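You operate a simulated robot arm through the tools that you are given. There is no shell and no other tool. Be economical: measure what you need, move in short steps, check, and stop when the job is done.

You are at the controls of a simulated two-armed robot. One attempt, no reset.

Task
Stop press B, lock it off and switch its heater off.
Fine: stop, isolator off, blue padlock on, then try the start; the black padlock stays on its peg.

Only the result counts: the job must be done as asked and must still hold three seconds after the hand-in. Knocking over, shifting, dropping, spilling or breaking anything else fails it.

Robot
Two 6-joint arms with two-finger parallel grippers on one trunk, on a base that drives. Base frame: it is fixed to the floor where the robot stands at the start and does not move with it; the origin is under the middle of the robot, x ahead of it, y to its left, z up. Lengths are in cm, angles in rad, forces in N, time in s.
The left shoulder is at the start at [5, 17, 129.2], the right one opposite. Each reaches about 109.2 cm from its shoulder. Places, roughly: heater selector [130, -30, 100]; press B padlock peg [110, -10, 80]; service press isolator [120, -10, 100]; service press isolator lock point [110, -10, 90]; service press start button [120, -10, 110]; service press stop button [120, -10, 110]; spare padlock peg [80, -30, 70]. Payload 1.57 kg a hand.
The TCP of each hand is the grasp point between the finger pads, 3 cm short of the fingertips. In the tool frame z runs along the fingers and y along their closing line. Largest opening 8 cm; finger width 1.7, thickness 1.2; the body of the gripper, 4 by 8.2 cm, starts 8 cm behind the TCP.
Orientation is told as [roll, pitch, yaw] about the base's x, y, z axes, in that order, counted from this pose: with the fingers straight down and closing along the base's y, the tool's x points along the base's -x, its y along +y and its z along -z.

Tools
- The arms move only by the tool servo_tool. It takes "left_increments", "right_increments" or both (then of equal length, played together; a hand with none holds still); each is a list of rows, each a list of 3 entries, a list of its own where there are three numbers: the shift along the tool's x, y, z in units of 20 mm (1.0 is 20 mm), then the turn, a rotation vector about the tool's x, y, z in units of 5 degrees (1.0 is 5 degrees), then the finger opening in cm, from 0 to 8. In form: [[[x, y, z], [rx, ry, rz], fingers], ...]. A call has 1 to 8 rows; each row shifts and turns the commanded pose from where the row before left it, along the tool's axes as they then stand. A call with a number of a shift or a turn outside -1 to 1 is refused whole. Each row takes 0.2 s and may step no farther than 5 cm and 0.15 rad from the row before; otherwise, or with a gripper value out of range, the whole call is refused. A pose out of reach is approached as far as the arm can. The call stops where the force on the tool passes 50 N (or 10 N more than at its start, if that is more) or the arm is blocked; 0.2 s more then pass. Each finger travels about 4.5 cm/s and halts on what it meets, pressing with about 29 N; the grip force reading is that of the motor and also rises with nothing between the fingers. The clock runs only during rows and for 0.2 s after the last one: add rows that do not move to give the fingers time. The reply holds the time, the measured pose of the TCP, the force on the tool along the base axes, the opening and the grip force, in the units named above and with some noise, with the torque about the TCP (base axes, N m) and any sound that the robot's microphone picked up, and new pictures: "show" is both (left out), scene, wrist or none (wrist: the cameras of the hands that moved).
- Cameras (640 x 400 px; columns grow to the right, rows downward): "scene" is now at [4.26, 2.05, 187.85]; the picture's right is [0.14, -0.99, 0.00], its down [-0.69, -0.10, -0.72] and it looks along [0.71, 0.10, -0.69] (base axes); focal length 268 px, centre (320, 200). "left" rides on the left gripper at [7.2, 0.6, -12.2] in its tool frame; the picture's right is [-0.09, 1.00, 0.00], its down [-0.84, -0.08, -0.54] and it looks along [-0.54, -0.05, 0.84] (tool axes); focal length 238 px, centre (320, 200). "right" rides on the right gripper at [7.2, -0.7, -12.2] in its tool frame; the picture's right is [0.09, 1.00, 0.00], its down [-0.84, 0.08, -0.54] and it looks along [-0.54, 0.05, 0.84] (tool axes); focal length 238 px, centre (320, 200). There is no depth. A picture from a camera that has moved, and an enlarged one, comes with that camera's place and axes in the base frame and with its lens. The place of the scene camera against the robot may be out by one fixed shift of up to 1.8 cm in any direction.
- raise_lower(by): slides the trunk up (or, below 0, down) by that many cm; the arms and the scene camera ride with it, the base frame stays. It gives what a move gives, with no picture.
- steer(legs): drives the robot by 1 to 6 legs, each [ahead, left, turn to the left] in cm, cm and rad, along the robot's own axes; the way and the turn of a leg run together, so that a leg with both is an arc; at most 150 cm and 3.142 rad a leg. The arms and the cameras ride along, it lands a little off, and it stops where it bumps. It gives what a move gives, and a new picture of the scene camera.
- pan_tilt(pan, tilt): turns the head with the scene camera to pan (to the left, within 1.501 rad either way) and tilt (down, from -0.506 to 1.204), counted from straight ahead of the robot. It gives what a move gives, and a new picture of the scene camera.
- zoom(camera, box): a new picture of the part [left, top, right, bottom] of that camera's present view, enlarged. The clock stands still meanwhile.
- finish_job(): hands the job in; it is judged then, once.

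Work in short steps. Places have to be worked out from the pictures, the camera data and where the tool is seen: move nearer, look again, correct. Check each grasp and each placing, and mend what went wrong. You have 120 turns and 260 pictures in all, those below and enlarged ones among them. Open the grippers and draw the arms clear of the work before you hand the job in, unless the task says otherwise; then end with one line.

The tools are called after "Request:" as name(argument=value, ...) on one line, values as JSON. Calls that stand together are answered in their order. servo_tool: Moves the arms, as the interface text tells. Its arguments: {"type":"object","properties":{"left_increments":{"type":"array","items":{"type":"array"}},"right_increments":{"type":"array","items":{"type":"array"}},"show":{"type":"string","enum":["both","scene","wrist","none"]}},"required":[]} The other tools are called the same way: raise_lower (by) slides the trunk up or down; steer (legs) drives the base; pan_tilt (pan, tilt) turns the head that bears the scene camera; zoom (camera, box) takes an enlarged picture of a part of a camera's view; finish_job () hands the job in.

At the start:

```text
time_s: 0.0
left_ee_pos: [71.56, 25.79, 118.22]
left_tcp_rot: [0.0, 0.001, 0.001]
left_contact_force: [-0.5, 0.6, -0.9]
left_moment: [0.0, -0.01, 0.04]
left_gripper_width: 7.99
left_finger_force: 0.0
right_ee_pos: [67.86, -30.84, 118.26]
right_tcp_rot: [0.001, 0.0, 0.0]
right_contact_force: [0.2, 0.4, -0.4]
right_moment: [0.0, -0.01, -0.02]
right_gripper_width: 7.99
right_finger_force: 0.1
trunk travel left (down, up): [-90.7, 6.3]
robot x, y, heading: [-0.16, 0.35, -0.002]
head pan, tilt: [0.141, 0.768]
```

scene: 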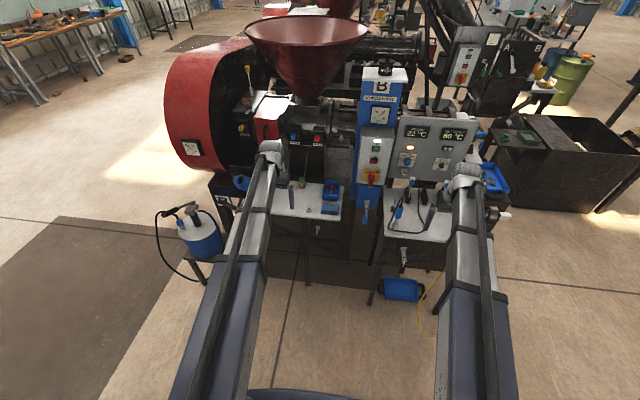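
right: 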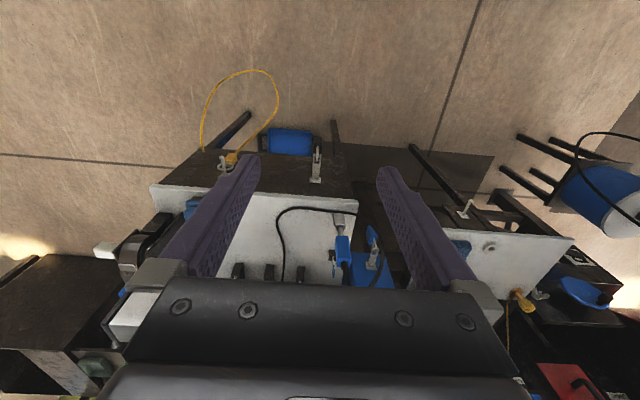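
left: 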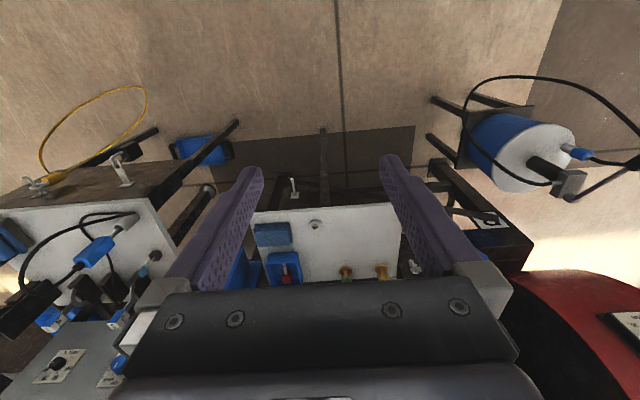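

The scene shows press B's blue column with its controls and a heater box to the right. I zoom in to identify the parts.

Request:
zoom(camera="scene", box=[340, 60, 500, 160])

Request:
zoom(camera="scene", box=[340, 140, 500, 240])

Request:
zoom(camera="scene", box=[220, 80, 380, 180])

Request:
zoom(camera="scene", box=[360, 200, 480, 300])

```text
4.00 times, centred on (420, 110) of scene
camera zoom: at [4.26, 2.05, 187.85], right [0.14, -0.99, 0.0], down [-0.69, -0.1, -0.72], along [0.71, 0.1, -0.69], focal length 1072 px, centre (-80, 560)
```

zoom: 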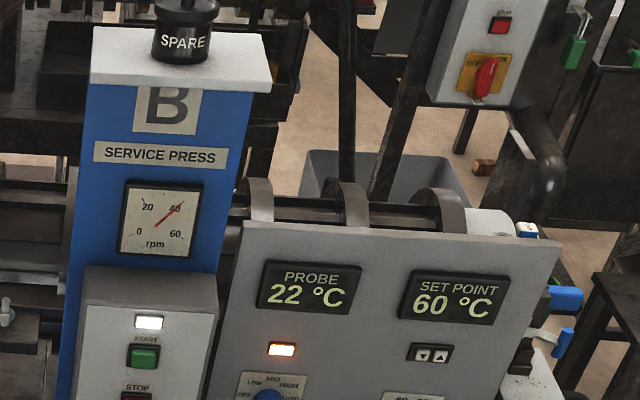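

```text
4.00 times, centred on (420, 190) of scene
camera zoom: at [4.26, 2.05, 187.85], right [0.14, -0.99, 0.0], down [-0.69, -0.1, -0.72], along [0.71, 0.1, -0.69], focal length 1072 px, centre (-80, 240)
```

zoom: 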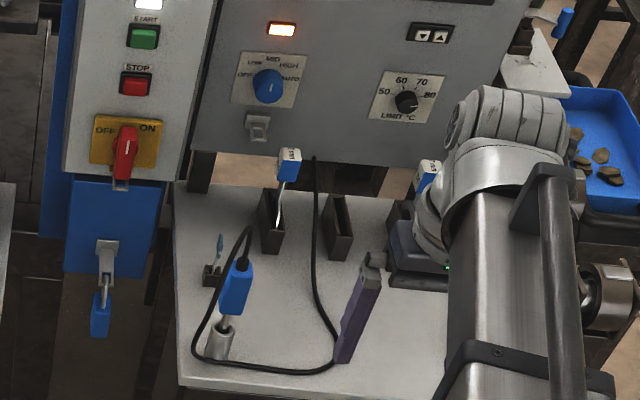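

```text
4.00 times, centred on (300, 130) of scene
camera zoom: at [4.26, 2.05, 187.85], right [0.14, -0.99, 0.0], down [-0.69, -0.1, -0.72], along [0.71, 0.1, -0.69], focal length 1072 px, centre (400, 480)
```

zoom: 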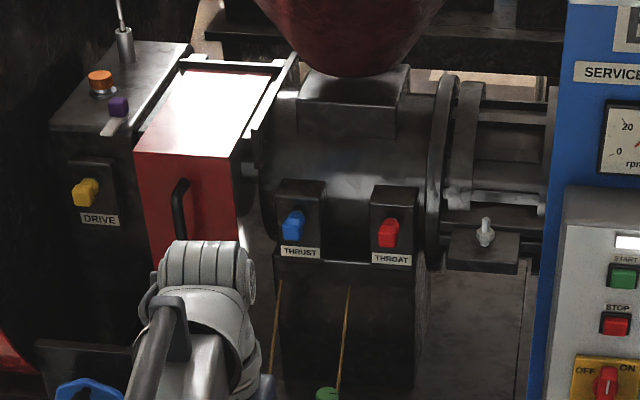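

```text
4.00 times, centred on (420, 250) of scene
camera zoom: at [4.26, 2.05, 187.85], right [0.14, -0.99, 0.0], down [-0.69, -0.1, -0.72], along [0.71, 0.1, -0.69], focal length 1072 px, centre (-80, 0)
```

zoom: 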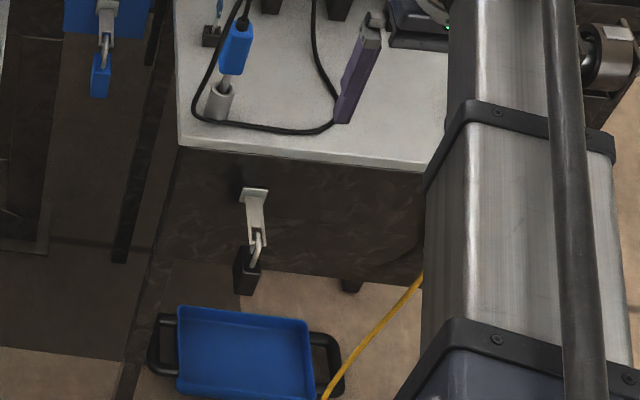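

The stop button is near (120,-10,107), start about z 114, isolator handle about z 96, the blue padlock hangs at about (112,-9.5,72), and the heater knob is near (125,-27,105). I drive ahead to bring these into reach.

Request:
steer(legs=[[25, 0, 0]])

```text
time_s: 1.8
left_ee_pos: [96.66, 25.83, 118.14]
left_tcp_rot: [0.0, 0.002, 0.0]
left_contact_force: [-0.6, 0.0, -0.2]
left_moment: [-0.02, -0.01, -0.01]
left_gripper_width: 7.98
left_finger_force: 0.0
right_ee_pos: [92.92, -30.83, 118.11]
right_tcp_rot: [0.001, 0.0, 0.0]
right_contact_force: [0.4, 0.4, -0.3]
right_moment: [-0.03, -0.01, 0.0]
right_gripper_width: 8.0
right_finger_force: 0.1
trunk travel left (down, up): [-90.7, 6.3]
robot x, y, heading: [24.89, -0.0, 0.002]
head pan, tilt: [0.141, 0.768]
camera scene: at [29.3, 2.05, 187.85], right [0.14, -0.99, 0.0], down [-0.69, -0.1, -0.72], along [0.71, 0.1, -0.7], focal length 268 px, centre (320, 200)
```

scene: 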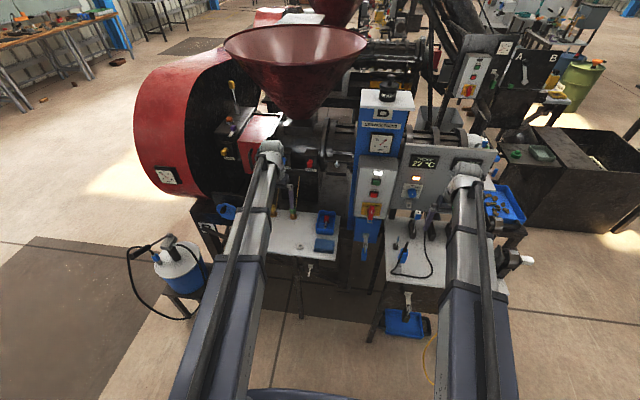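

I zoom to triangulate positions against the first view.

Request:
zoom(camera="scene", box=[340, 160, 440, 222])

Request:
zoom(camera="scene", box=[320, 200, 440, 275])

```text
6.40 times, centred on (390, 191) of scene
camera zoom: at [29.3, 2.05, 187.85], right [0.14, -0.99, 0.0], down [-0.69, -0.1, -0.72], along [0.71, 0.1, -0.7], focal length 1715 px, centre (-128, 258)
```

zoom: 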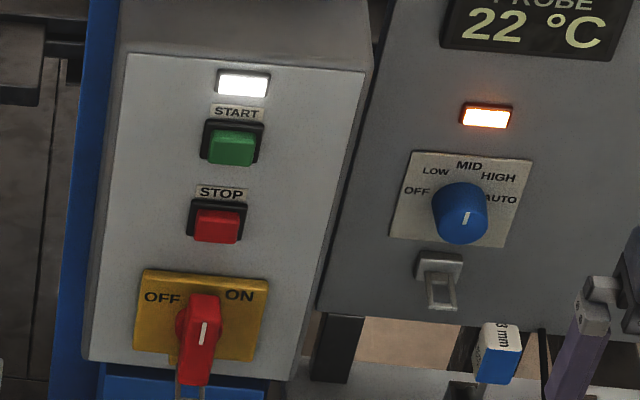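

```text
5.33 times, centred on (380, 238) of scene
camera zoom: at [29.3, 2.05, 187.85], right [0.14, -0.99, 0.0], down [-0.69, -0.1, -0.72], along [0.71, 0.1, -0.7], focal length 1429 px, centre (0, 0)
```

zoom: 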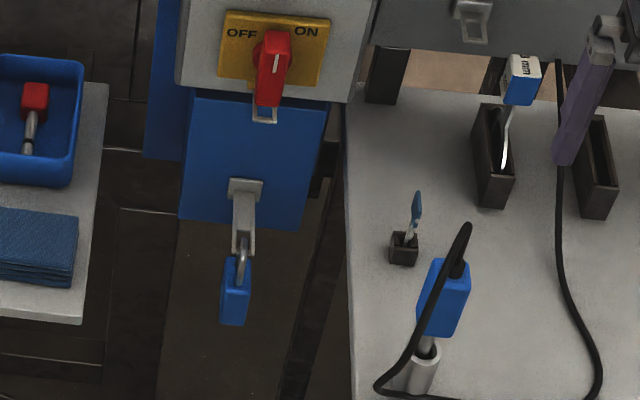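

Triangulation refined: stop ≈ (115.4,-9,110), isolator knob front ≈ (112,-9,103), padlock body ≈ (110,-9,74), heater knob front ≈ (121,-26.5,107.6). I turn the right hand to horizontal while moving toward y ≈ -9.

Request:
servo_tool(right_increments=[[[0, 0.5, 0], [0, -1, 0], 4], [[0, 1, 0], [0, -1, 0], 2], [[0, 1, 0], [0, -1, 0], 0], [[0, 1, 0], [0, -1, 0], 0], [[0, 1, 0], [0, -1, 0], 0], [[0, 1, 0], [0, -1, 0], 0], [[0, 1, 0], [0, -1, 0], 0], [[0, 1, 0], [0, -1, 0], 0]], show="none")

Request:
servo_tool(right_increments=[[[0, 1, 0], [0, -1, 0], 0], [[0, 1, 0], [0, -1, 0], 0], [[0, 1, 0], [0, -1, 0], 0], [[0, 0.5, 0], [0, -1, 0], 0], [[0, 0, 0], [0, -1, 0], 0], [[0, 0, 0], [0, -1, 0], 0], [[0, 0, 0], [0, -1, 0], 0], [[0, 0, 0], [0, -1, 0], 0]], show="none")

Request:
servo_tool(right_increments=[[[0, 0, 0], [0, -1, 0], 0], [[0, 0, 0], [0, -1, 0], 0]])

```text
time_s: 3.6
left_ee_pos: [96.47, 25.96, 118.11]
left_tcp_rot: [-0.001, 0.001, -0.001]
left_contact_force: [0.6, 0.5, 0.0]
left_moment: [-0.02, 0.0, 0.02]
left_gripper_width: 7.99
left_finger_force: 0.1
right_ee_pos: [92.81, -15.81, 123.34]
right_tcp_rot: [0.001, -0.699, -0.001]
right_contact_force: [-0.3, -0.2, -0.2]
right_moment: [0.03, 0.01, -0.03]
right_gripper_width: 0.01
right_finger_force: 21.3
right hand out of reach, approached as far as the arm can: row 2, 3, 4, 5, 6, 7, 8
trunk travel left (down, up): [-90.7, 6.3]
robot x, y, heading: [24.62, -0.37, 0.002]
head pan, tilt: [0.141, 0.768]
```

```text
time_s: 5.4
left_ee_pos: [96.53, 25.77, 118.17]
left_tcp_rot: [0.0, 0.0, 0.002]
left_contact_force: [0.3, 0.1, -0.5]
left_moment: [-0.01, 0.03, -0.03]
left_gripper_width: 8.0
left_finger_force: 0.0
right_ee_pos: [92.78, -8.83, 136.35]
right_tcp_rot: [0.004, -1.395, -0.002]
right_contact_force: [0.0, 0.1, 0.6]
right_moment: [-0.01, -0.01, 0.0]
right_gripper_width: 0.0
right_finger_force: 21.1
right hand out of reach, approached as far as the arm can: row 1, 2, 3, 4, 5, 6, 7, 8
trunk travel left (down, up): [-90.7, 6.3]
robot x, y, heading: [25.5, -0.55, 0.003]
head pan, tilt: [0.141, 0.768]
```

```text
time_s: 6.0
left_ee_pos: [96.5, 25.83, 118.14]
left_tcp_rot: [-0.001, -0.001, 0.0]
left_contact_force: [-0.9, 0.8, 0.1]
left_moment: [0.0, -0.03, 0.0]
left_gripper_width: 8.0
left_finger_force: 0.0
right_ee_pos: [92.8, -8.86, 140.12]
right_tcp_rot: [-0.247, -1.568, 0.251]
right_contact_force: [0.4, 0.0, 0.2]
right_moment: [0.0, -0.01, -0.04]
right_gripper_width: 0.01
right_finger_force: 21.1
right hand out of reach, approached as far as the arm can: row 1, 2
trunk travel left (down, up): [-90.7, 6.3]
robot x, y, heading: [25.09, -0.12, -0.002]
head pan, tilt: [0.141, 0.768]
camera scene: at [29.15, 2.05, 187.85], right [0.14, -0.99, 0.0], down [-0.69, -0.1, -0.72], along [0.71, 0.1, -0.69], focal length 268 px, centre (320, 200)
camera right: at [80.51, -9.55, 132.92], right [0.0, 1.0, -0.09], down [-0.54, 0.08, 0.84], along [0.84, 0.05, 0.54], focal length 238 px, centre (320, 200)
```

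scene: 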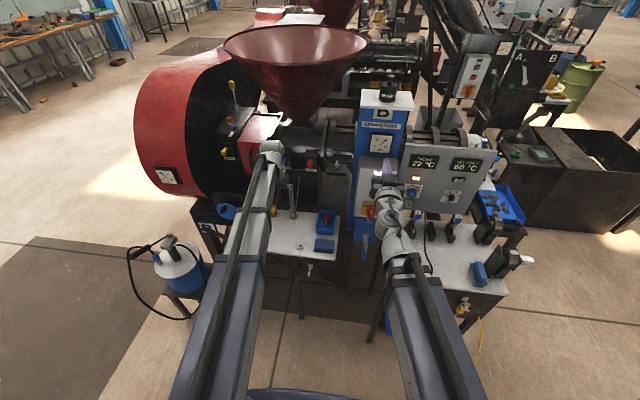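
right: 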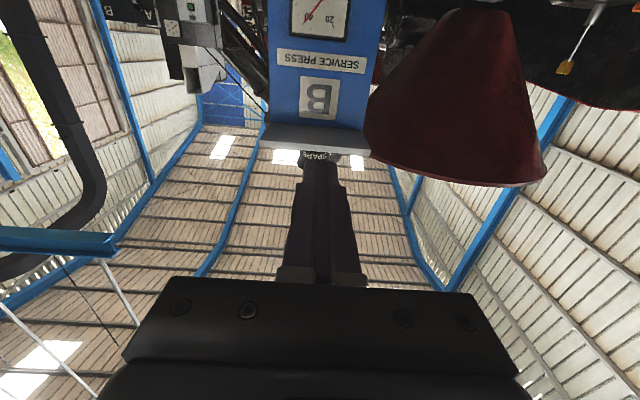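

The wrist sits at a low limit relative to the shoulder, so I'll lower the trunk; first I lift the left hand so it stays clear of the bench as the trunk drops.

Request:
servo_tool(left_increments=[[[0, 0, -1], [0, 0, 0], 4], [[0, 0, -1], [0, 0, 0], 2], [[0, 0, -1], [0, 0, 0], 0], [[0, 0, -1], [0, 0, 0], 0], [[0, 0, -1], [0, 0, 0], 0], [[0, 0, -1], [0, 0, 0], 0], [[0, 0, -1], [0, 0, 0], 0], [[0, 0, -1], [0, 0, 0], 0]], show="none")

Request:
raise_lower(by=-28)

Request:
servo_tool(right_increments=[[[0, 0, 0], [0, 0, 0], 0]])

```text
time_s: 7.8
left_ee_pos: [96.52, 25.82, 118.15]
left_tcp_rot: [0.001, -0.001, 0.002]
left_contact_force: [-0.4, 0.0, 0.5]
left_moment: [-0.03, 0.0, 0.01]
left_gripper_width: 0.01
left_finger_force: 21.3
left hand out of reach, approached as far as the arm can: row 1, 2, 3, 4, 5, 6, 7, 8
right_ee_pos: [92.87, -8.89, 140.16]
right_tcp_rot: [-0.071, -1.57, 0.07]
right_contact_force: [0.9, 0.5, 0.1]
right_moment: [0.01, 0.0, 0.01]
right_gripper_width: 0.01
right_finger_force: 21.1
trunk travel left (down, up): [-90.7, 6.3]
robot x, y, heading: [24.93, 0.27, 0.002]
head pan, tilt: [0.141, 0.768]
```

```text
time_s: 10.6
left_ee_pos: [96.49, 25.89, 90.16]
left_tcp_rot: [0.0, -0.001, 0.0]
left_contact_force: [0.3, 0.5, 0.2]
left_moment: [0.01, 0.0, -0.01]
left_gripper_width: 0.0
left_finger_force: 21.4
right_ee_pos: [92.8, -8.92, 112.21]
right_tcp_rot: [-0.032, -1.569, 0.032]
right_contact_force: [0.6, -0.1, 0.3]
right_moment: [0.01, -0.02, 0.01]
right_gripper_width: 0.0
right_finger_force: 21.1
trunk travel left (down, up): [-62.7, 34.3]
robot x, y, heading: [24.39, 0.21, 0.002]
head pan, tilt: [0.141, 0.768]
```

```text
time_s: 11.0
left_ee_pos: [96.46, 25.81, 90.2]
left_tcp_rot: [-0.002, 0.0, 0.001]
left_contact_force: [0.0, -0.6, 0.3]
left_moment: [-0.02, -0.01, 0.01]
left_gripper_width: 0.0
left_finger_force: 21.4
right_ee_pos: [92.79, -8.87, 112.08]
right_tcp_rot: [-0.06, -1.568, 0.06]
right_contact_force: [0.0, 0.3, 0.8]
right_moment: [-0.01, 0.01, -0.02]
right_gripper_width: 0.01
right_finger_force: 21.2
trunk travel left (down, up): [-62.7, 34.3]
robot x, y, heading: [24.76, 0.08, 0.003]
head pan, tilt: [0.141, 0.768]
camera scene: at [29.13, 2.05, 159.85], right [0.14, -0.99, 0.0], down [-0.69, -0.1, -0.72], along [0.71, 0.1, -0.69], focal length 268 px, centre (320, 200)
camera right: at [80.51, -9.56, 104.92], right [0.0, 1.0, -0.09], down [-0.54, 0.08, 0.84], along [0.84, 0.05, 0.54], focal length 238 px, centre (320, 200)
```

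scene: 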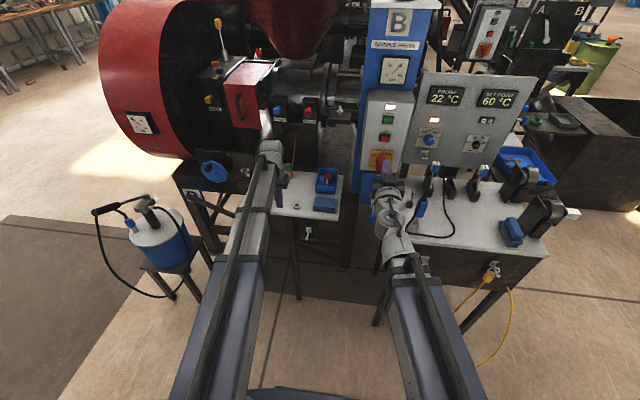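
right: 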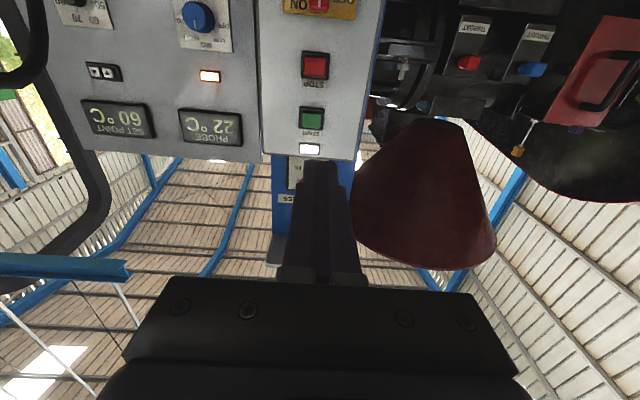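

The wrist camera gives stop at roughly (115,-9.9,107) and start at about z 113.5. I move down 5 cm, slightly right, and forward 6 cm, then look again.

Request:
servo_tool(right_increments=[[[0.65, -0.25, 1], [0, 0, 0], 0], [[0.65, -0.25, 1], [0, 0, 0], 0], [[0.65, 0, 1], [0, 0, 0], 0], [[0.65, 0, 0], [0, 0, 0], 0]], show="wrist")

```text
time_s: 12.0
left_ee_pos: [96.49, 25.81, 90.21]
left_tcp_rot: [0.0, 0.001, 0.0]
left_contact_force: [0.1, -0.2, 0.3]
left_moment: [-0.03, 0.02, 0.01]
left_gripper_width: 0.01
left_finger_force: 21.2
right_ee_pos: [98.87, -9.95, 112.16]
right_tcp_rot: [0.01, -1.567, -0.012]
right_contact_force: [-0.6, 0.0, -0.7]
right_moment: [0.0, -0.02, 0.04]
right_gripper_width: 0.0
right_finger_force: 21.5
right hand out of reach, approached as far as the arm can: row 1, 2, 3, 4
trunk travel left (down, up): [-62.7, 34.3]
robot x, y, heading: [24.74, -0.08, -0.005]
head pan, tilt: [0.141, 0.768]
camera right: at [86.49, -10.57, 104.91], right [0.0, 1.0, -0.09], down [-0.54, 0.08, 0.84], along [0.84, 0.05, 0.54], focal length 238 px, centre (320, 200)
```

right: 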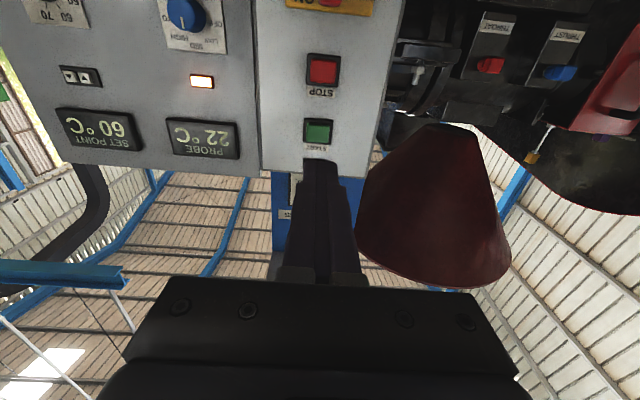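

The arm is planar: hand height is set only by the trunk (wrist about 11 cm above shoulder). I retract the left hand off the bench so the trunk can be lowered freely.

Request:
servo_tool(left_increments=[[[1, 0, 0], [0, 0, 0], 0], [[1, 0, 0], [0, 0, 0], 0], [[1, 0, 0], [0, 0, 0], 0], [[1, 0, 0], [0, 0, 0], 0], [[1, 0, 0], [0, 0, 0], 0], [[1, 0, 0], [0, 0, 0], 0], [[1, 0, 0], [0, 0, 0], 0], [[1, 0, 0], [0, 0, 0], 0]], show="none")

Request:
servo_tool(left_increments=[[[1, 0.5, 0], [0, 0, 0], 0], [[1, 0.5, 0], [0, 0, 0], 0], [[1, 0.5, 0], [0, 0, 0], 0], [[1, 0.5, 0], [0, 0, 0], 0], [[1, 0.5, 0], [0, 0, 0], 0], [[1, 0.5, 0], [0, 0, 0], 0]], show="scene")

Request:
raise_lower(by=-5.2)

```text
time_s: 13.8
left_ee_pos: [80.52, 25.77, 90.17]
left_tcp_rot: [0.0, 0.001, -0.001]
left_contact_force: [0.7, -0.2, -0.5]
left_moment: [-0.04, -0.03, 0.03]
left_gripper_width: 0.0
left_finger_force: 20.9
right_ee_pos: [98.81, -9.85, 112.2]
right_tcp_rot: [-0.006, -1.569, 0.005]
right_contact_force: [0.8, 0.5, 0.3]
right_moment: [-0.06, 0.01, 0.03]
right_gripper_width: 0.01
right_finger_force: 21.0
trunk travel left (down, up): [-62.7, 34.3]
robot x, y, heading: [24.61, -0.34, -0.002]
head pan, tilt: [0.141, 0.768]
```

```text
time_s: 15.2
left_ee_pos: [68.54, 31.89, 90.23]
left_tcp_rot: [-0.001, 0.003, -0.001]
left_contact_force: [0.1, 0.7, -0.4]
left_moment: [0.0, 0.03, 0.02]
left_gripper_width: 0.01
left_finger_force: 21.6
right_ee_pos: [98.67, -9.84, 112.21]
right_tcp_rot: [-0.034, -1.568, 0.034]
right_contact_force: [0.3, -0.1, -0.8]
right_moment: [0.0, 0.02, 0.02]
right_gripper_width: 0.01
right_finger_force: 21.0
trunk travel left (down, up): [-62.7, 34.3]
robot x, y, heading: [25.2, -0.11, -0.002]
head pan, tilt: [0.141, 0.768]
camera scene: at [29.11, 2.06, 159.85], right [0.14, -0.99, 0.0], down [-0.69, -0.1, -0.72], along [0.71, 0.1, -0.69], focal length 268 px, centre (320, 200)
```

scene: 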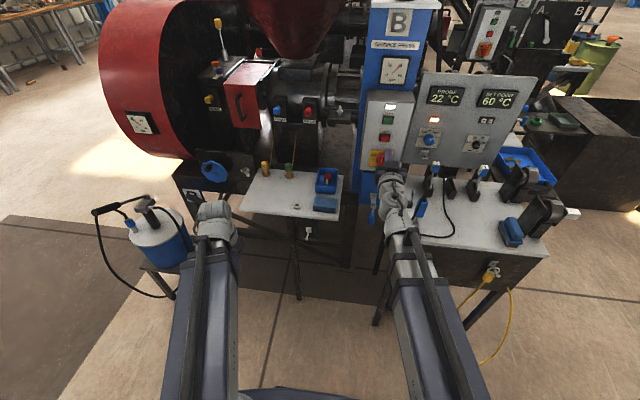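

```text
time_s: 16.2
left_ee_pos: [68.53, 31.89, 84.96]
left_tcp_rot: [0.001, 0.001, 0.0]
left_contact_force: [-0.1, -0.2, -0.9]
left_moment: [-0.01, -0.01, 0.03]
left_gripper_width: 0.0
left_finger_force: 21.4
right_ee_pos: [98.83, -9.99, 106.91]
right_tcp_rot: [-0.002, -1.567, 0.001]
right_contact_force: [0.5, -0.6, 0.0]
right_moment: [0.04, 0.02, 0.04]
right_gripper_width: 0.02
right_finger_force: 21.6
trunk travel left (down, up): [-57.5, 39.5]
robot x, y, heading: [25.21, 0.11, -0.0]
head pan, tilt: [0.141, 0.768]
```

Aligned with stop at z 106.9, y -10. I advance 8 cm and look.

Request:
servo_tool(right_increments=[[[0, 0, 1], [0, 0, 0], 0], [[0, 0, 1], [0, 0, 0], 0], [[0, 0, 1], [0, 0, 0], 0], [[0, 0, 1], [0, 0, 0], 0]], show="wrist")

```text
time_s: 17.2
left_ee_pos: [68.56, 31.85, 84.92]
left_tcp_rot: [0.001, 0.0, 0.001]
left_contact_force: [-0.2, 0.7, -0.4]
left_moment: [-0.01, -0.01, 0.0]
left_gripper_width: 0.0
left_finger_force: 21.5
right_ee_pos: [106.76, -9.94, 106.93]
right_tcp_rot: [-0.06, -1.568, 0.057]
right_contact_force: [-0.6, 1.3, 0.0]
right_moment: [0.02, 0.01, 0.02]
right_gripper_width: 0.0
right_finger_force: 21.0
trunk travel left (down, up): [-57.5, 39.5]
robot x, y, heading: [25.06, 0.04, -0.004]
head pan, tilt: [0.141, 0.768]
camera right: at [94.51, -10.61, 99.68], right [0.0, 1.0, -0.09], down [-0.54, 0.08, 0.84], along [0.84, 0.05, 0.54], focal length 238 px, centre (320, 200)
```

right: 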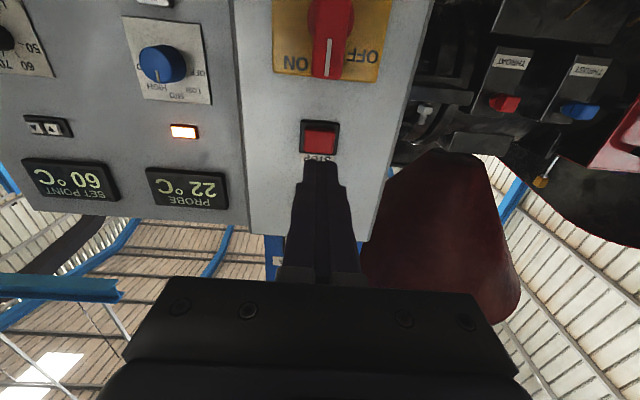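

Button is at about x 117, dead ahead of the fingertips (109.8). I advance and press gently.

Request:
servo_tool(right_increments=[[[0, 0, 1], [0, 0, 0], 0], [[0, 0, 1], [0, 0, 0], 0], [[0, 0, 1], [0, 0, 0], 0], [[0, 0, 0.3], [0, 0, 0], 0], [[0, 0, 0.3], [0, 0, 0], 0]], show="wrist")

```text
time_s: 18.4
left_ee_pos: [68.51, 31.82, 85.11]
left_tcp_rot: [0.0, -0.001, -0.001]
left_contact_force: [-0.3, 0.3, 0.0]
left_moment: [-0.04, 0.04, 0.0]
left_gripper_width: 0.01
left_finger_force: 21.7
right_ee_pos: [113.92, -9.8, 106.98]
right_tcp_rot: [0.031, -1.565, -0.027]
right_contact_force: [-9.9, 0.6, -5.8]
right_moment: [0.03, 0.14, -0.01]
right_gripper_width: 0.01
right_finger_force: 21.6
trunk travel left (down, up): [-57.5, 39.5]
robot x, y, heading: [24.47, -0.03, -0.002]
head pan, tilt: [0.141, 0.768]
heard: click
camera right: at [101.57, -10.55, 99.72], right [0.0, 1.0, -0.09], down [-0.54, 0.08, 0.84], along [0.84, 0.05, 0.54], focal length 238 px, centre (320, 200)
```

right: 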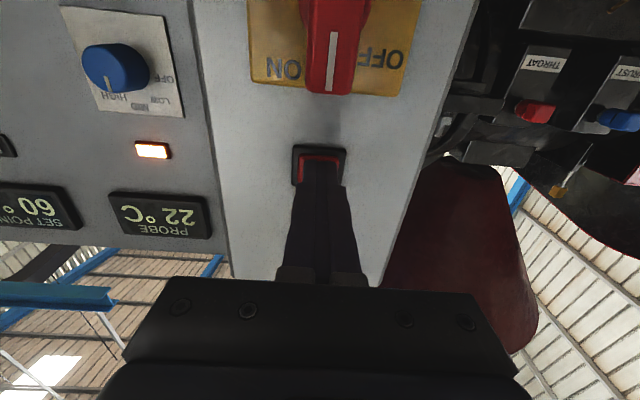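

A click was heard with about 10 N. I back off and check the run lamp and the rpm gauge.

Request:
servo_tool(right_increments=[[[0, 0, -1], [0, 0, 0], 0], [[0, 0, -1], [0, 0, 0], 0], [[0, 0, -1], [0, 0, 0], 0], [[0, 0, -1], [0, 0, 0], 0], [[0, 0, -1], [0, 0, 0], 0]], show="none")

Request:
zoom(camera="scene", box=[340, 10, 500, 110])

Request:
zoom(camera="scene", box=[340, 90, 500, 190])

Request:
zoom(camera="right", box=[200, 0, 440, 150])

```text
time_s: 19.6
left_ee_pos: [68.43, 31.98, 84.89]
left_tcp_rot: [-0.001, 0.0, 0.001]
left_contact_force: [-0.1, 0.8, 1.1]
left_moment: [0.0, 0.01, 0.0]
left_gripper_width: 0.01
left_finger_force: 21.7
right_ee_pos: [104.02, -9.87, 106.9]
right_tcp_rot: [0.041, -1.568, -0.04]
right_contact_force: [-0.1, 0.0, 0.3]
right_moment: [0.04, -0.01, 0.02]
right_gripper_width: 0.0
right_finger_force: 21.2
trunk travel left (down, up): [-57.5, 39.5]
robot x, y, heading: [24.91, -0.09, -0.001]
head pan, tilt: [0.141, 0.768]
```

```text
4.00 times, centred on (420, 60) of scene
camera zoom: at [29.11, 2.05, 154.65], right [0.14, -0.99, 0.0], down [-0.69, -0.1, -0.72], along [0.71, 0.1, -0.69], focal length 1072 px, centre (-80, 760)
```

zoom: 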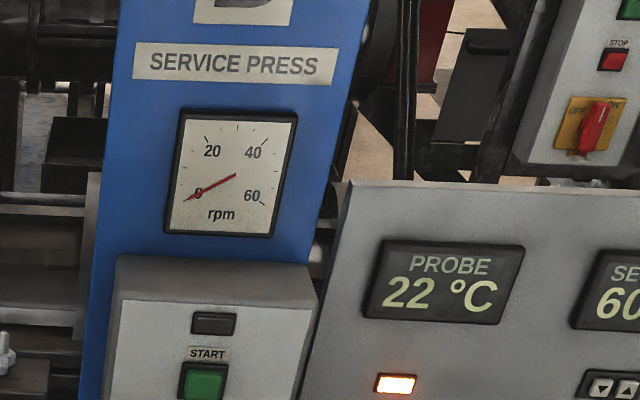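

```text
4.00 times, centred on (420, 140) of scene
camera zoom: at [29.11, 2.05, 154.65], right [0.14, -0.99, 0.0], down [-0.69, -0.1, -0.72], along [0.71, 0.1, -0.69], focal length 1072 px, centre (-80, 440)
```

zoom: 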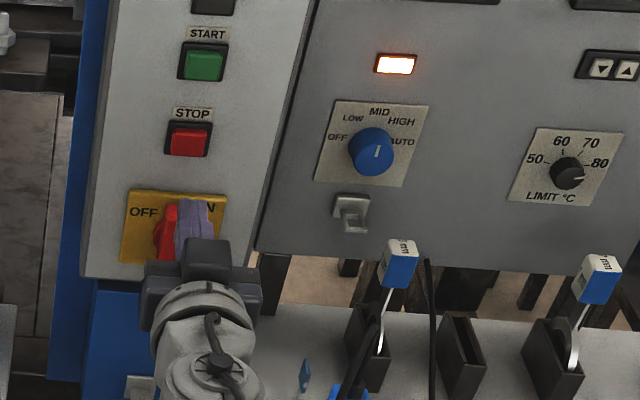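

```text
2.67 times, centred on (320, 75) of right
camera zoom: at [91.71, -10.61, 99.71], right [0.0, 1.0, -0.09], down [-0.54, 0.08, 0.84], along [0.84, 0.05, 0.54], focal length 636 px, centre (320, 533)
```

zoom: 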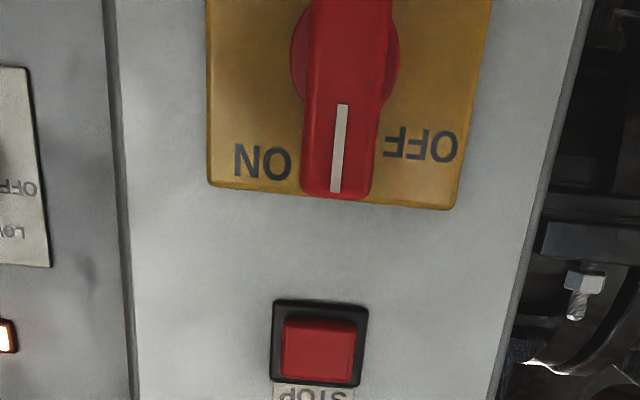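

Press stopped (lamp off, rpm 0). I lower the trunk to look squarely at the isolator handle.

Request:
raise_lower(by=-10)

Request:
zoom(camera="right", box=[160, 0, 480, 200])

```text
time_s: 20.9
left_ee_pos: [68.56, 31.9, 74.96]
left_tcp_rot: [-0.001, 0.001, 0.0]
left_contact_force: [0.0, 0.3, -0.4]
left_moment: [0.01, 0.01, 0.01]
left_gripper_width: 0.0
left_finger_force: 21.7
right_ee_pos: [104.14, -10.0, 96.95]
right_tcp_rot: [-0.002, -1.567, 0.004]
right_contact_force: [-0.5, 0.1, -0.1]
right_moment: [0.03, 0.01, 0.0]
right_gripper_width: 0.0
right_finger_force: 21.4
trunk travel left (down, up): [-47.5, 49.5]
robot x, y, heading: [24.6, 0.11, -0.003]
head pan, tilt: [0.141, 0.768]
```

```text
2.00 times, centred on (320, 100) of right
camera zoom: at [91.76, -10.62, 89.71], right [0.0, 1.0, -0.09], down [-0.54, 0.08, 0.84], along [0.84, 0.05, 0.54], focal length 477 px, centre (320, 400)
```

zoom: 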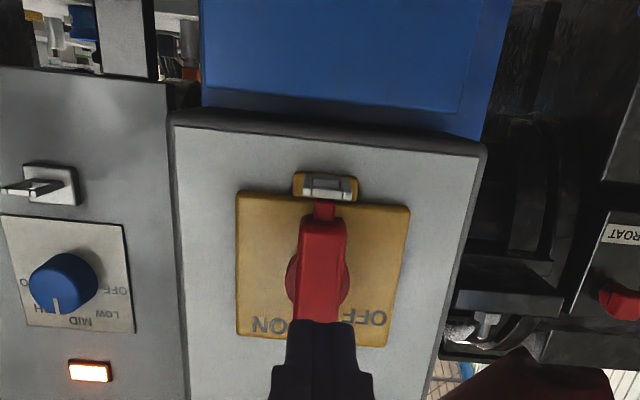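

The fingers hide the pointer end; I shift the hand sideways for a clear view.

Request:
servo_tool(right_increments=[[[0, -1, 0], [0, 0, 0], 0], [[0, -1, 0], [0, 0, 0], 0], [[0, -1, 0], [0, 0, 0], 0], [[0, -1, 0], [0, 0, 0], 0]], show="wrist")

Request:
zoom(camera="right", box=[300, 20, 460, 120])

Request:
zoom(camera="scene", box=[340, 120, 440, 182])

```text
time_s: 21.9
left_ee_pos: [68.62, 31.98, 75.09]
left_tcp_rot: [0.001, 0.001, 0.002]
left_contact_force: [-0.9, -0.3, 0.4]
left_moment: [0.0, 0.0, 0.0]
left_gripper_width: 0.0
left_finger_force: 21.6
right_ee_pos: [104.0, -17.85, 96.95]
right_tcp_rot: [-0.103, -1.57, 0.102]
right_contact_force: [0.0, -0.2, -0.2]
right_moment: [0.03, 0.0, -0.02]
right_gripper_width: 0.01
right_finger_force: 21.0
trunk travel left (down, up): [-47.5, 49.5]
robot x, y, heading: [24.95, 0.06, -0.005]
head pan, tilt: [0.141, 0.768]
camera right: at [91.77, -18.58, 89.72], right [0.0, 1.0, -0.09], down [-0.54, 0.08, 0.84], along [0.84, 0.05, 0.54], focal length 238 px, centre (320, 200)
```

right: 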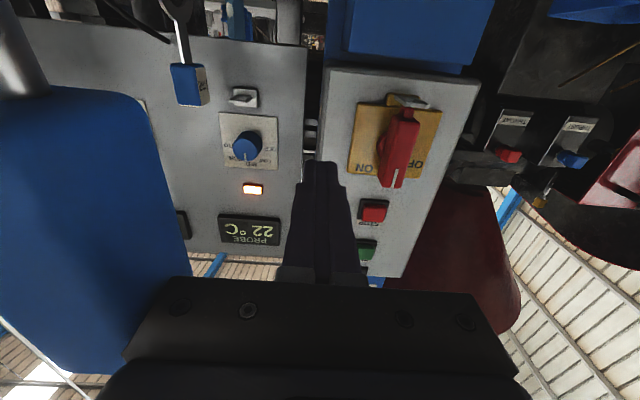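

```text
4.00 times, centred on (380, 70) of right
camera zoom: at [91.77, -18.58, 89.72], right [0.0, 1.0, -0.09], down [-0.54, 0.08, 0.84], along [0.84, 0.05, 0.54], focal length 953 px, centre (80, 720)
```

zoom: 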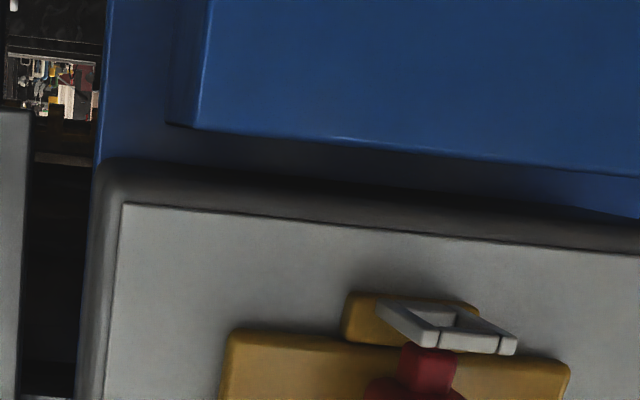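

```text
6.40 times, centred on (390, 151) of scene
camera zoom: at [29.13, 2.04, 144.65], right [0.14, -0.99, 0.0], down [-0.69, -0.1, -0.72], along [0.71, 0.1, -0.69], focal length 1715 px, centre (-128, 514)
```

zoom: 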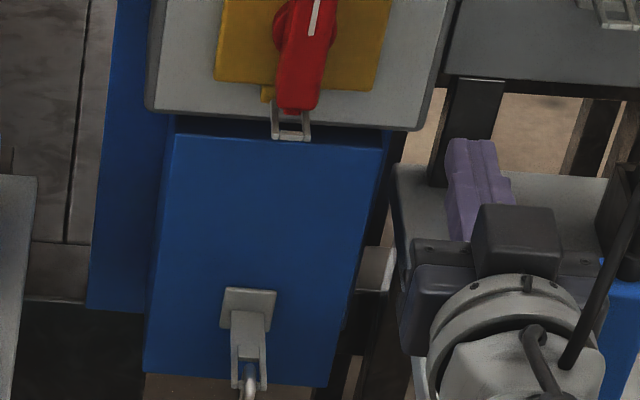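

Caution: the blue-handled tool on the bench is very close to this hand (approx (96.5,-22.7,95)). I zoom on the handle, then move back to the left.

Request:
zoom(camera="right", box=[310, 80, 470, 200])

Request:
servo_tool(right_increments=[[[0, 1, 0], [0, 0, 0], 0], [[0, 1, -1], [0, 0, 0], 0], [[0, 1, -1], [0, 0, 0], 2], [[0, 1, -1], [0, 0, 0], 5]], show="wrist")

```text
3.33 times, centred on (390, 140) of right
camera zoom: at [91.77, -18.58, 89.72], right [0.0, 1.0, -0.09], down [-0.54, 0.08, 0.84], along [0.84, 0.05, 0.54], focal length 794 px, centre (87, 400)
```

zoom: 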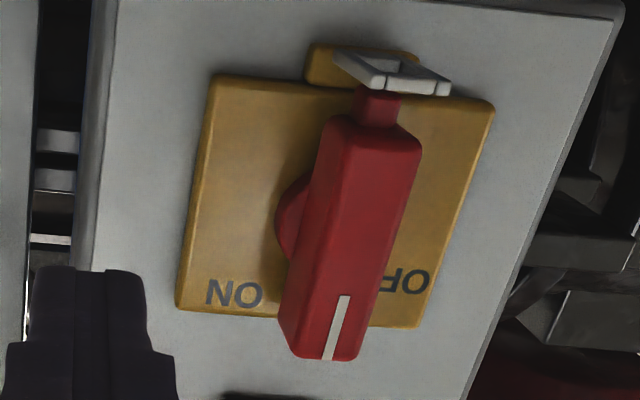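

```text
time_s: 22.9
left_ee_pos: [68.46, 31.95, 75.07]
left_tcp_rot: [0.0, 0.0, -0.001]
left_contact_force: [0.5, 0.2, -0.3]
left_moment: [0.01, -0.01, -0.02]
left_gripper_width: 0.0
left_finger_force: 21.4
right_ee_pos: [97.98, -10.07, 96.94]
right_tcp_rot: [0.07, -1.568, -0.069]
right_contact_force: [0.3, -0.8, 0.2]
right_moment: [-0.01, 0.01, 0.03]
right_gripper_width: 4.8
right_finger_force: 0.1
trunk travel left (down, up): [-47.5, 49.5]
robot x, y, heading: [24.72, 0.08, 0.0]
head pan, tilt: [0.141, 0.768]
camera right: at [85.68, -10.68, 89.71], right [0.0, 1.0, -0.09], down [-0.54, 0.08, 0.84], along [0.84, 0.05, 0.54], focal length 238 px, centre (320, 200)
```

right: 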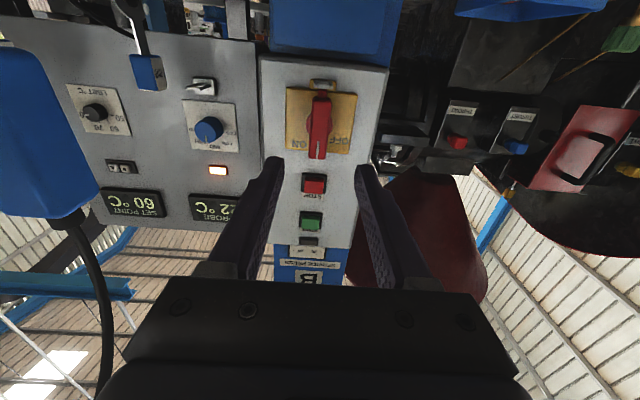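

The axis of the handle is about (y -10, z 98.2), the bar about 2.2 wide with its front near x 113. I raise 1.2 cm and advance 12 cm with the fingers open.

Request:
raise_lower(by=1.2)

Request:
servo_tool(right_increments=[[[0, 0, 1], [0, 0, 0], 5], [[0, 0, 1], [0, 0, 0], 5], [[0, 0, 1], [0, 0, 0], 5], [[0, 0, 1], [0, 0, 0], 5], [[0, 0, 1], [0, 0, 0], 5], [[0, 0, 0.5], [0, 0, 0], 5]])

```text
time_s: 23.5
left_ee_pos: [68.47, 31.97, 76.06]
left_tcp_rot: [0.0, -0.001, 0.0]
left_contact_force: [-0.9, -0.5, 0.5]
left_moment: [0.0, 0.03, 0.03]
left_gripper_width: 0.01
left_finger_force: 21.1
right_ee_pos: [98.0, -10.07, 98.16]
right_tcp_rot: [-0.016, -1.566, 0.018]
right_contact_force: [-0.1, 0.0, 0.6]
right_moment: [0.01, 0.01, 0.0]
right_gripper_width: 4.98
right_finger_force: 0.0
trunk travel left (down, up): [-48.7, 48.3]
robot x, y, heading: [24.9, -0.39, 0.003]
head pan, tilt: [0.141, 0.768]
```

```text
time_s: 24.9
left_ee_pos: [68.63, 32.02, 76.15]
left_tcp_rot: [0.0, 0.0, 0.002]
left_contact_force: [-0.1, -0.7, 0.3]
left_moment: [-0.04, 0.06, -0.02]
left_gripper_width: 0.02
left_finger_force: 21.2
right_ee_pos: [109.01, -9.94, 98.1]
right_tcp_rot: [-0.065, -1.568, 0.065]
right_contact_force: [-0.1, -0.5, -0.4]
right_moment: [0.01, 0.01, -0.01]
right_gripper_width: 4.99
right_finger_force: 0.1
trunk travel left (down, up): [-48.7, 48.3]
robot x, y, heading: [25.02, 0.16, 0.002]
head pan, tilt: [0.141, 0.768]
camera scene: at [29.14, 2.05, 145.85], right [0.14, -0.99, 0.0], down [-0.69, -0.1, -0.72], along [0.71, 0.1, -0.69], focal length 268 px, centre (320, 200)
camera right: at [96.73, -10.64, 90.89], right [0.0, 1.0, -0.09], down [-0.54, 0.08, 0.84], along [0.84, 0.05, 0.54], focal length 238 px, centre (320, 200)
```

scene: 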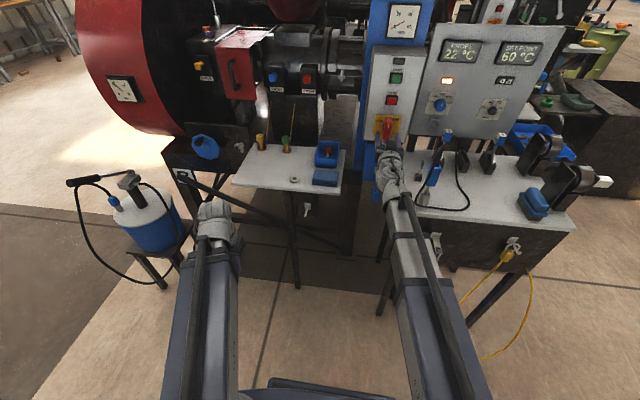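
right: 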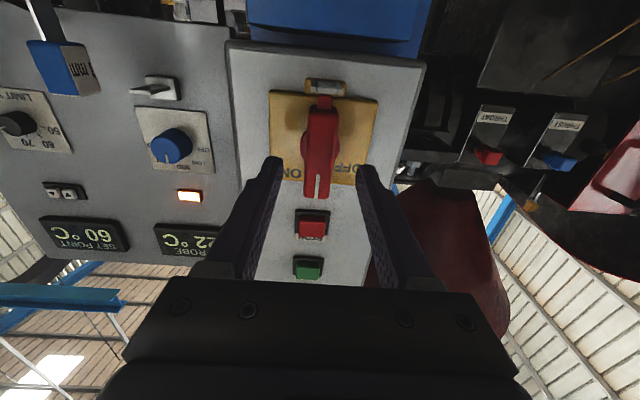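

The handle lies between the fingers, about 0.5 cm low. I lower slightly and advance 3.5 cm.

Request:
raise_lower(by=-0.5)

Request:
servo_tool(right_increments=[[[0, 0, 0.6], [0, 0, 0], 5], [[0, 0, 0.6], [0, 0, 0], 5], [[0, 0, 0.5], [0, 0, 0], 5]], show="wrist")

```text
time_s: 25.4
left_ee_pos: [68.52, 31.95, 75.68]
left_tcp_rot: [0.0, 0.0, -0.002]
left_contact_force: [-0.1, 0.3, -0.2]
left_moment: [-0.01, 0.0, 0.01]
left_gripper_width: 0.0
left_finger_force: 21.5
right_ee_pos: [108.93, -9.93, 97.72]
right_tcp_rot: [-0.02, -1.567, 0.019]
right_contact_force: [-1.6, 0.1, -0.6]
right_moment: [-0.06, 0.02, -0.02]
right_gripper_width: 4.99
right_finger_force: 0.1
trunk travel left (down, up): [-48.2, 48.8]
robot x, y, heading: [24.69, 0.28, 0.002]
head pan, tilt: [0.141, 0.768]
```

```text
time_s: 26.2
left_ee_pos: [68.56, 31.83, 75.66]
left_tcp_rot: [0.0, 0.0, 0.001]
left_contact_force: [-0.7, 0.2, -0.3]
left_moment: [0.01, -0.01, -0.02]
left_gripper_width: 0.0
left_finger_force: 21.8
right_ee_pos: [112.39, -9.98, 97.44]
right_tcp_rot: [-0.061, -1.568, 0.063]
right_contact_force: [0.6, 0.3, -0.6]
right_moment: [0.0, 0.04, 0.01]
right_gripper_width: 5.01
right_finger_force: 0.0
trunk travel left (down, up): [-48.2, 48.8]
robot x, y, heading: [24.79, 0.0, -0.0]
head pan, tilt: [0.141, 0.768]
camera right: at [100.11, -10.67, 90.39], right [0.0, 1.0, -0.09], down [-0.54, 0.08, 0.84], along [0.84, 0.05, 0.54], focal length 238 px, centre (320, 200)
```

right: 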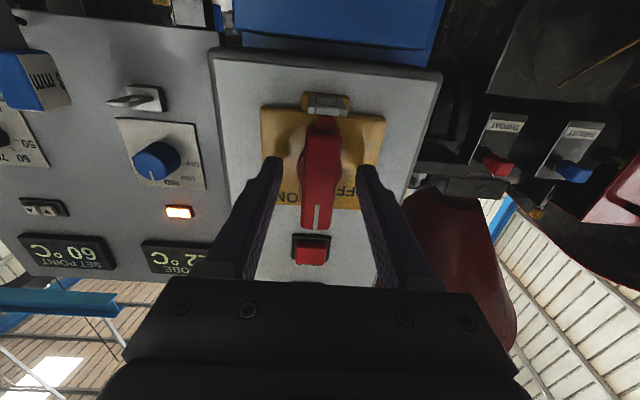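

Well centred. I close on the bar.

Request:
servo_tool(right_increments=[[[0, 0, 0], [0, 0, 0], 3], [[0, 0, 0], [0, 0, 0], 1.5], [[0, 0, 0], [0, 0, 0], 1.5], [[0, 0, 0], [0, 0, 0], 1.5]], show="wrist")

```text
time_s: 27.2
left_ee_pos: [68.54, 31.99, 75.6]
left_tcp_rot: [-0.001, -0.001, 0.0]
left_contact_force: [0.9, -0.6, -0.4]
left_moment: [0.0, -0.01, 0.0]
left_gripper_width: 0.01
left_finger_force: 22.0
right_ee_pos: [112.47, -10.0, 97.63]
right_tcp_rot: [-0.02, -1.566, 0.018]
right_contact_force: [-1.0, 0.2, -0.4]
right_moment: [-0.02, 0.02, 0.1]
right_gripper_width: 2.18
right_finger_force: 33.5
trunk travel left (down, up): [-48.2, 48.8]
robot x, y, heading: [25.09, 0.06, 0.002]
head pan, tilt: [0.141, 0.768]
camera right: at [100.08, -10.67, 90.39], right [0.0, 1.0, -0.09], down [-0.54, 0.08, 0.84], along [0.84, 0.05, 0.54], focal length 238 px, centre (320, 200)
```

right: 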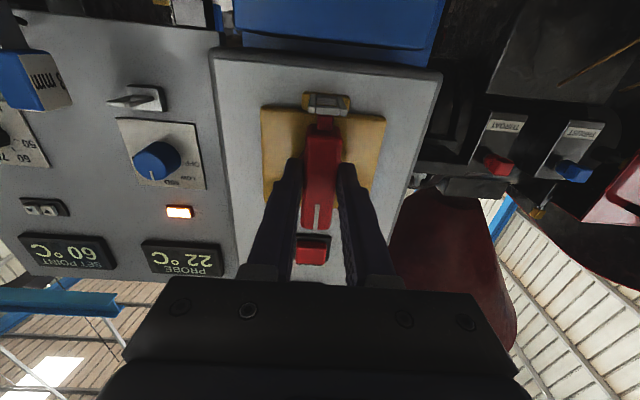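

Gripped at 2.18 cm. I turn it counter-clockwise (as seen from the front, towards OFF) in 5° steps.

Request:
servo_tool(right_increments=[[[0, 0, 0], [0, 0, -1], 1.5], [[0, 0, 0], [0, 0, -1], 1.5], [[0, 0, 0], [0, 0, -1], 1.5], [[0, 0, 0], [0, 0, -1], 1.5], [[0, 0, 0], [0, 0, -1], 1.5], [[0, 0, 0], [0, 0, -1], 1.5]])

```text
time_s: 28.6
left_ee_pos: [68.41, 31.92, 75.72]
left_tcp_rot: [0.003, -0.001, 0.001]
left_contact_force: [-0.3, 0.1, -0.3]
left_moment: [0.02, 0.0, -0.02]
left_gripper_width: 0.0
left_finger_force: 21.2
right_ee_pos: [112.29, -10.2, 97.69]
right_tcp_rot: [-1.563, -1.047, 1.56]
right_contact_force: [3.5, -12.2, 9.4]
right_moment: [0.09, -0.42, 0.25]
right_gripper_width: 2.19
right_finger_force: 34.2
trunk travel left (down, up): [-48.2, 48.8]
robot x, y, heading: [24.49, 0.28, -0.0]
head pan, tilt: [0.141, 0.768]
camera scene: at [29.06, 1.92, 145.37], right [0.14, -0.99, 0.0], down [-0.69, -0.1, -0.72], along [0.71, 0.1, -0.69], focal length 268 px, centre (320, 200)
camera right: at [100.08, -14.35, 91.73], right [0.0, 0.82, -0.58], down [-0.54, 0.49, 0.69], along [0.84, 0.31, 0.44], focal length 238 px, centre (320, 200)
```

scene: 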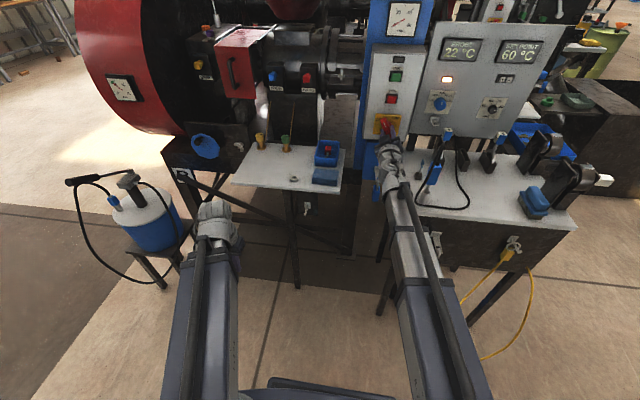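
right: 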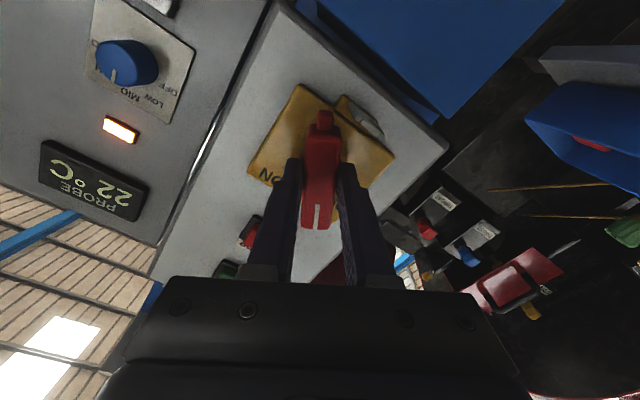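

The handle follows; no click yet. I continue another 30°.

Request:
servo_tool(right_increments=[[[0, 0, 0], [0, 0, -1], 1.5], [[0, 0, 0], [0, 0, -1], 1.5], [[0, 0, 0], [0, 0, -1], 1.5], [[0, 0, 0], [0, 0, -1], 1.5], [[0, 0, 0], [0, 0, -1], 1.5], [[0, 0, 0], [0, 0, -1], 1.5]])

```text
time_s: 29.9
left_ee_pos: [68.42, 31.89, 75.69]
left_tcp_rot: [-0.001, -0.001, -0.001]
left_contact_force: [-0.3, 0.0, -0.2]
left_moment: [0.0, 0.01, 0.0]
left_gripper_width: 0.0
left_finger_force: 21.6
right_ee_pos: [112.39, -10.35, 97.75]
right_tcp_rot: [-1.568, -0.592, 1.563]
right_contact_force: [2.6, -3.7, 27.3]
right_moment: [0.05, 0.12, -0.25]
right_gripper_width: 2.2
right_finger_force: 34.7
trunk travel left (down, up): [-48.2, 48.8]
robot x, y, heading: [25.13, -0.11, -0.003]
head pan, tilt: [0.141, 0.768]
stopped in row 6 (right hand): the force on the tool passed its limit at 51 N (the readings are from after the stop); the commanded pose is now the measured one
camera scene: at [28.9, 2.03, 145.35], right [0.14, -0.99, 0.0], down [-0.69, -0.1, -0.72], along [0.71, 0.1, -0.69], focal length 268 px, centre (320, 200)
camera right: at [100.06, -16.59, 94.27], right [0.0, 0.48, -0.88], down [-0.54, 0.74, 0.4], along [0.84, 0.47, 0.26], focal length 238 px, centre (320, 200)
```

scene: 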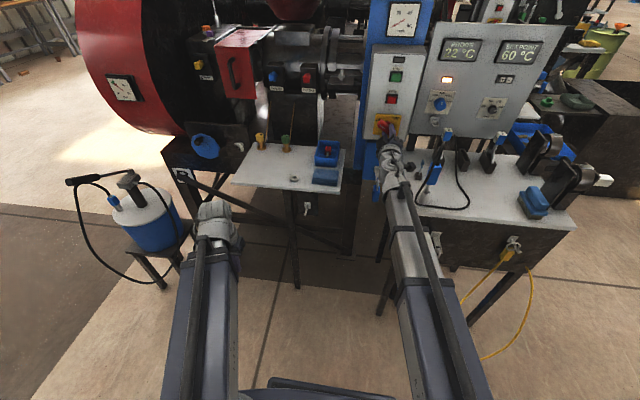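
right: 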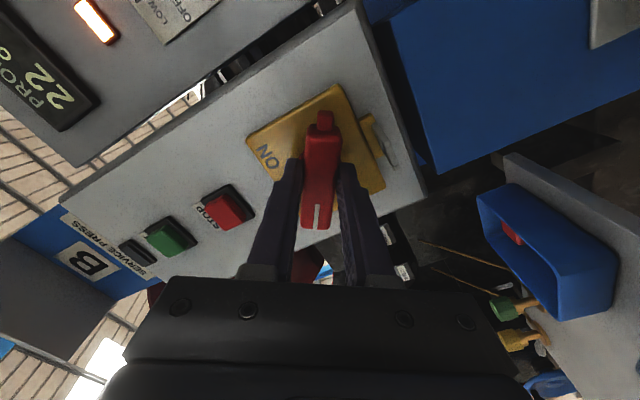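

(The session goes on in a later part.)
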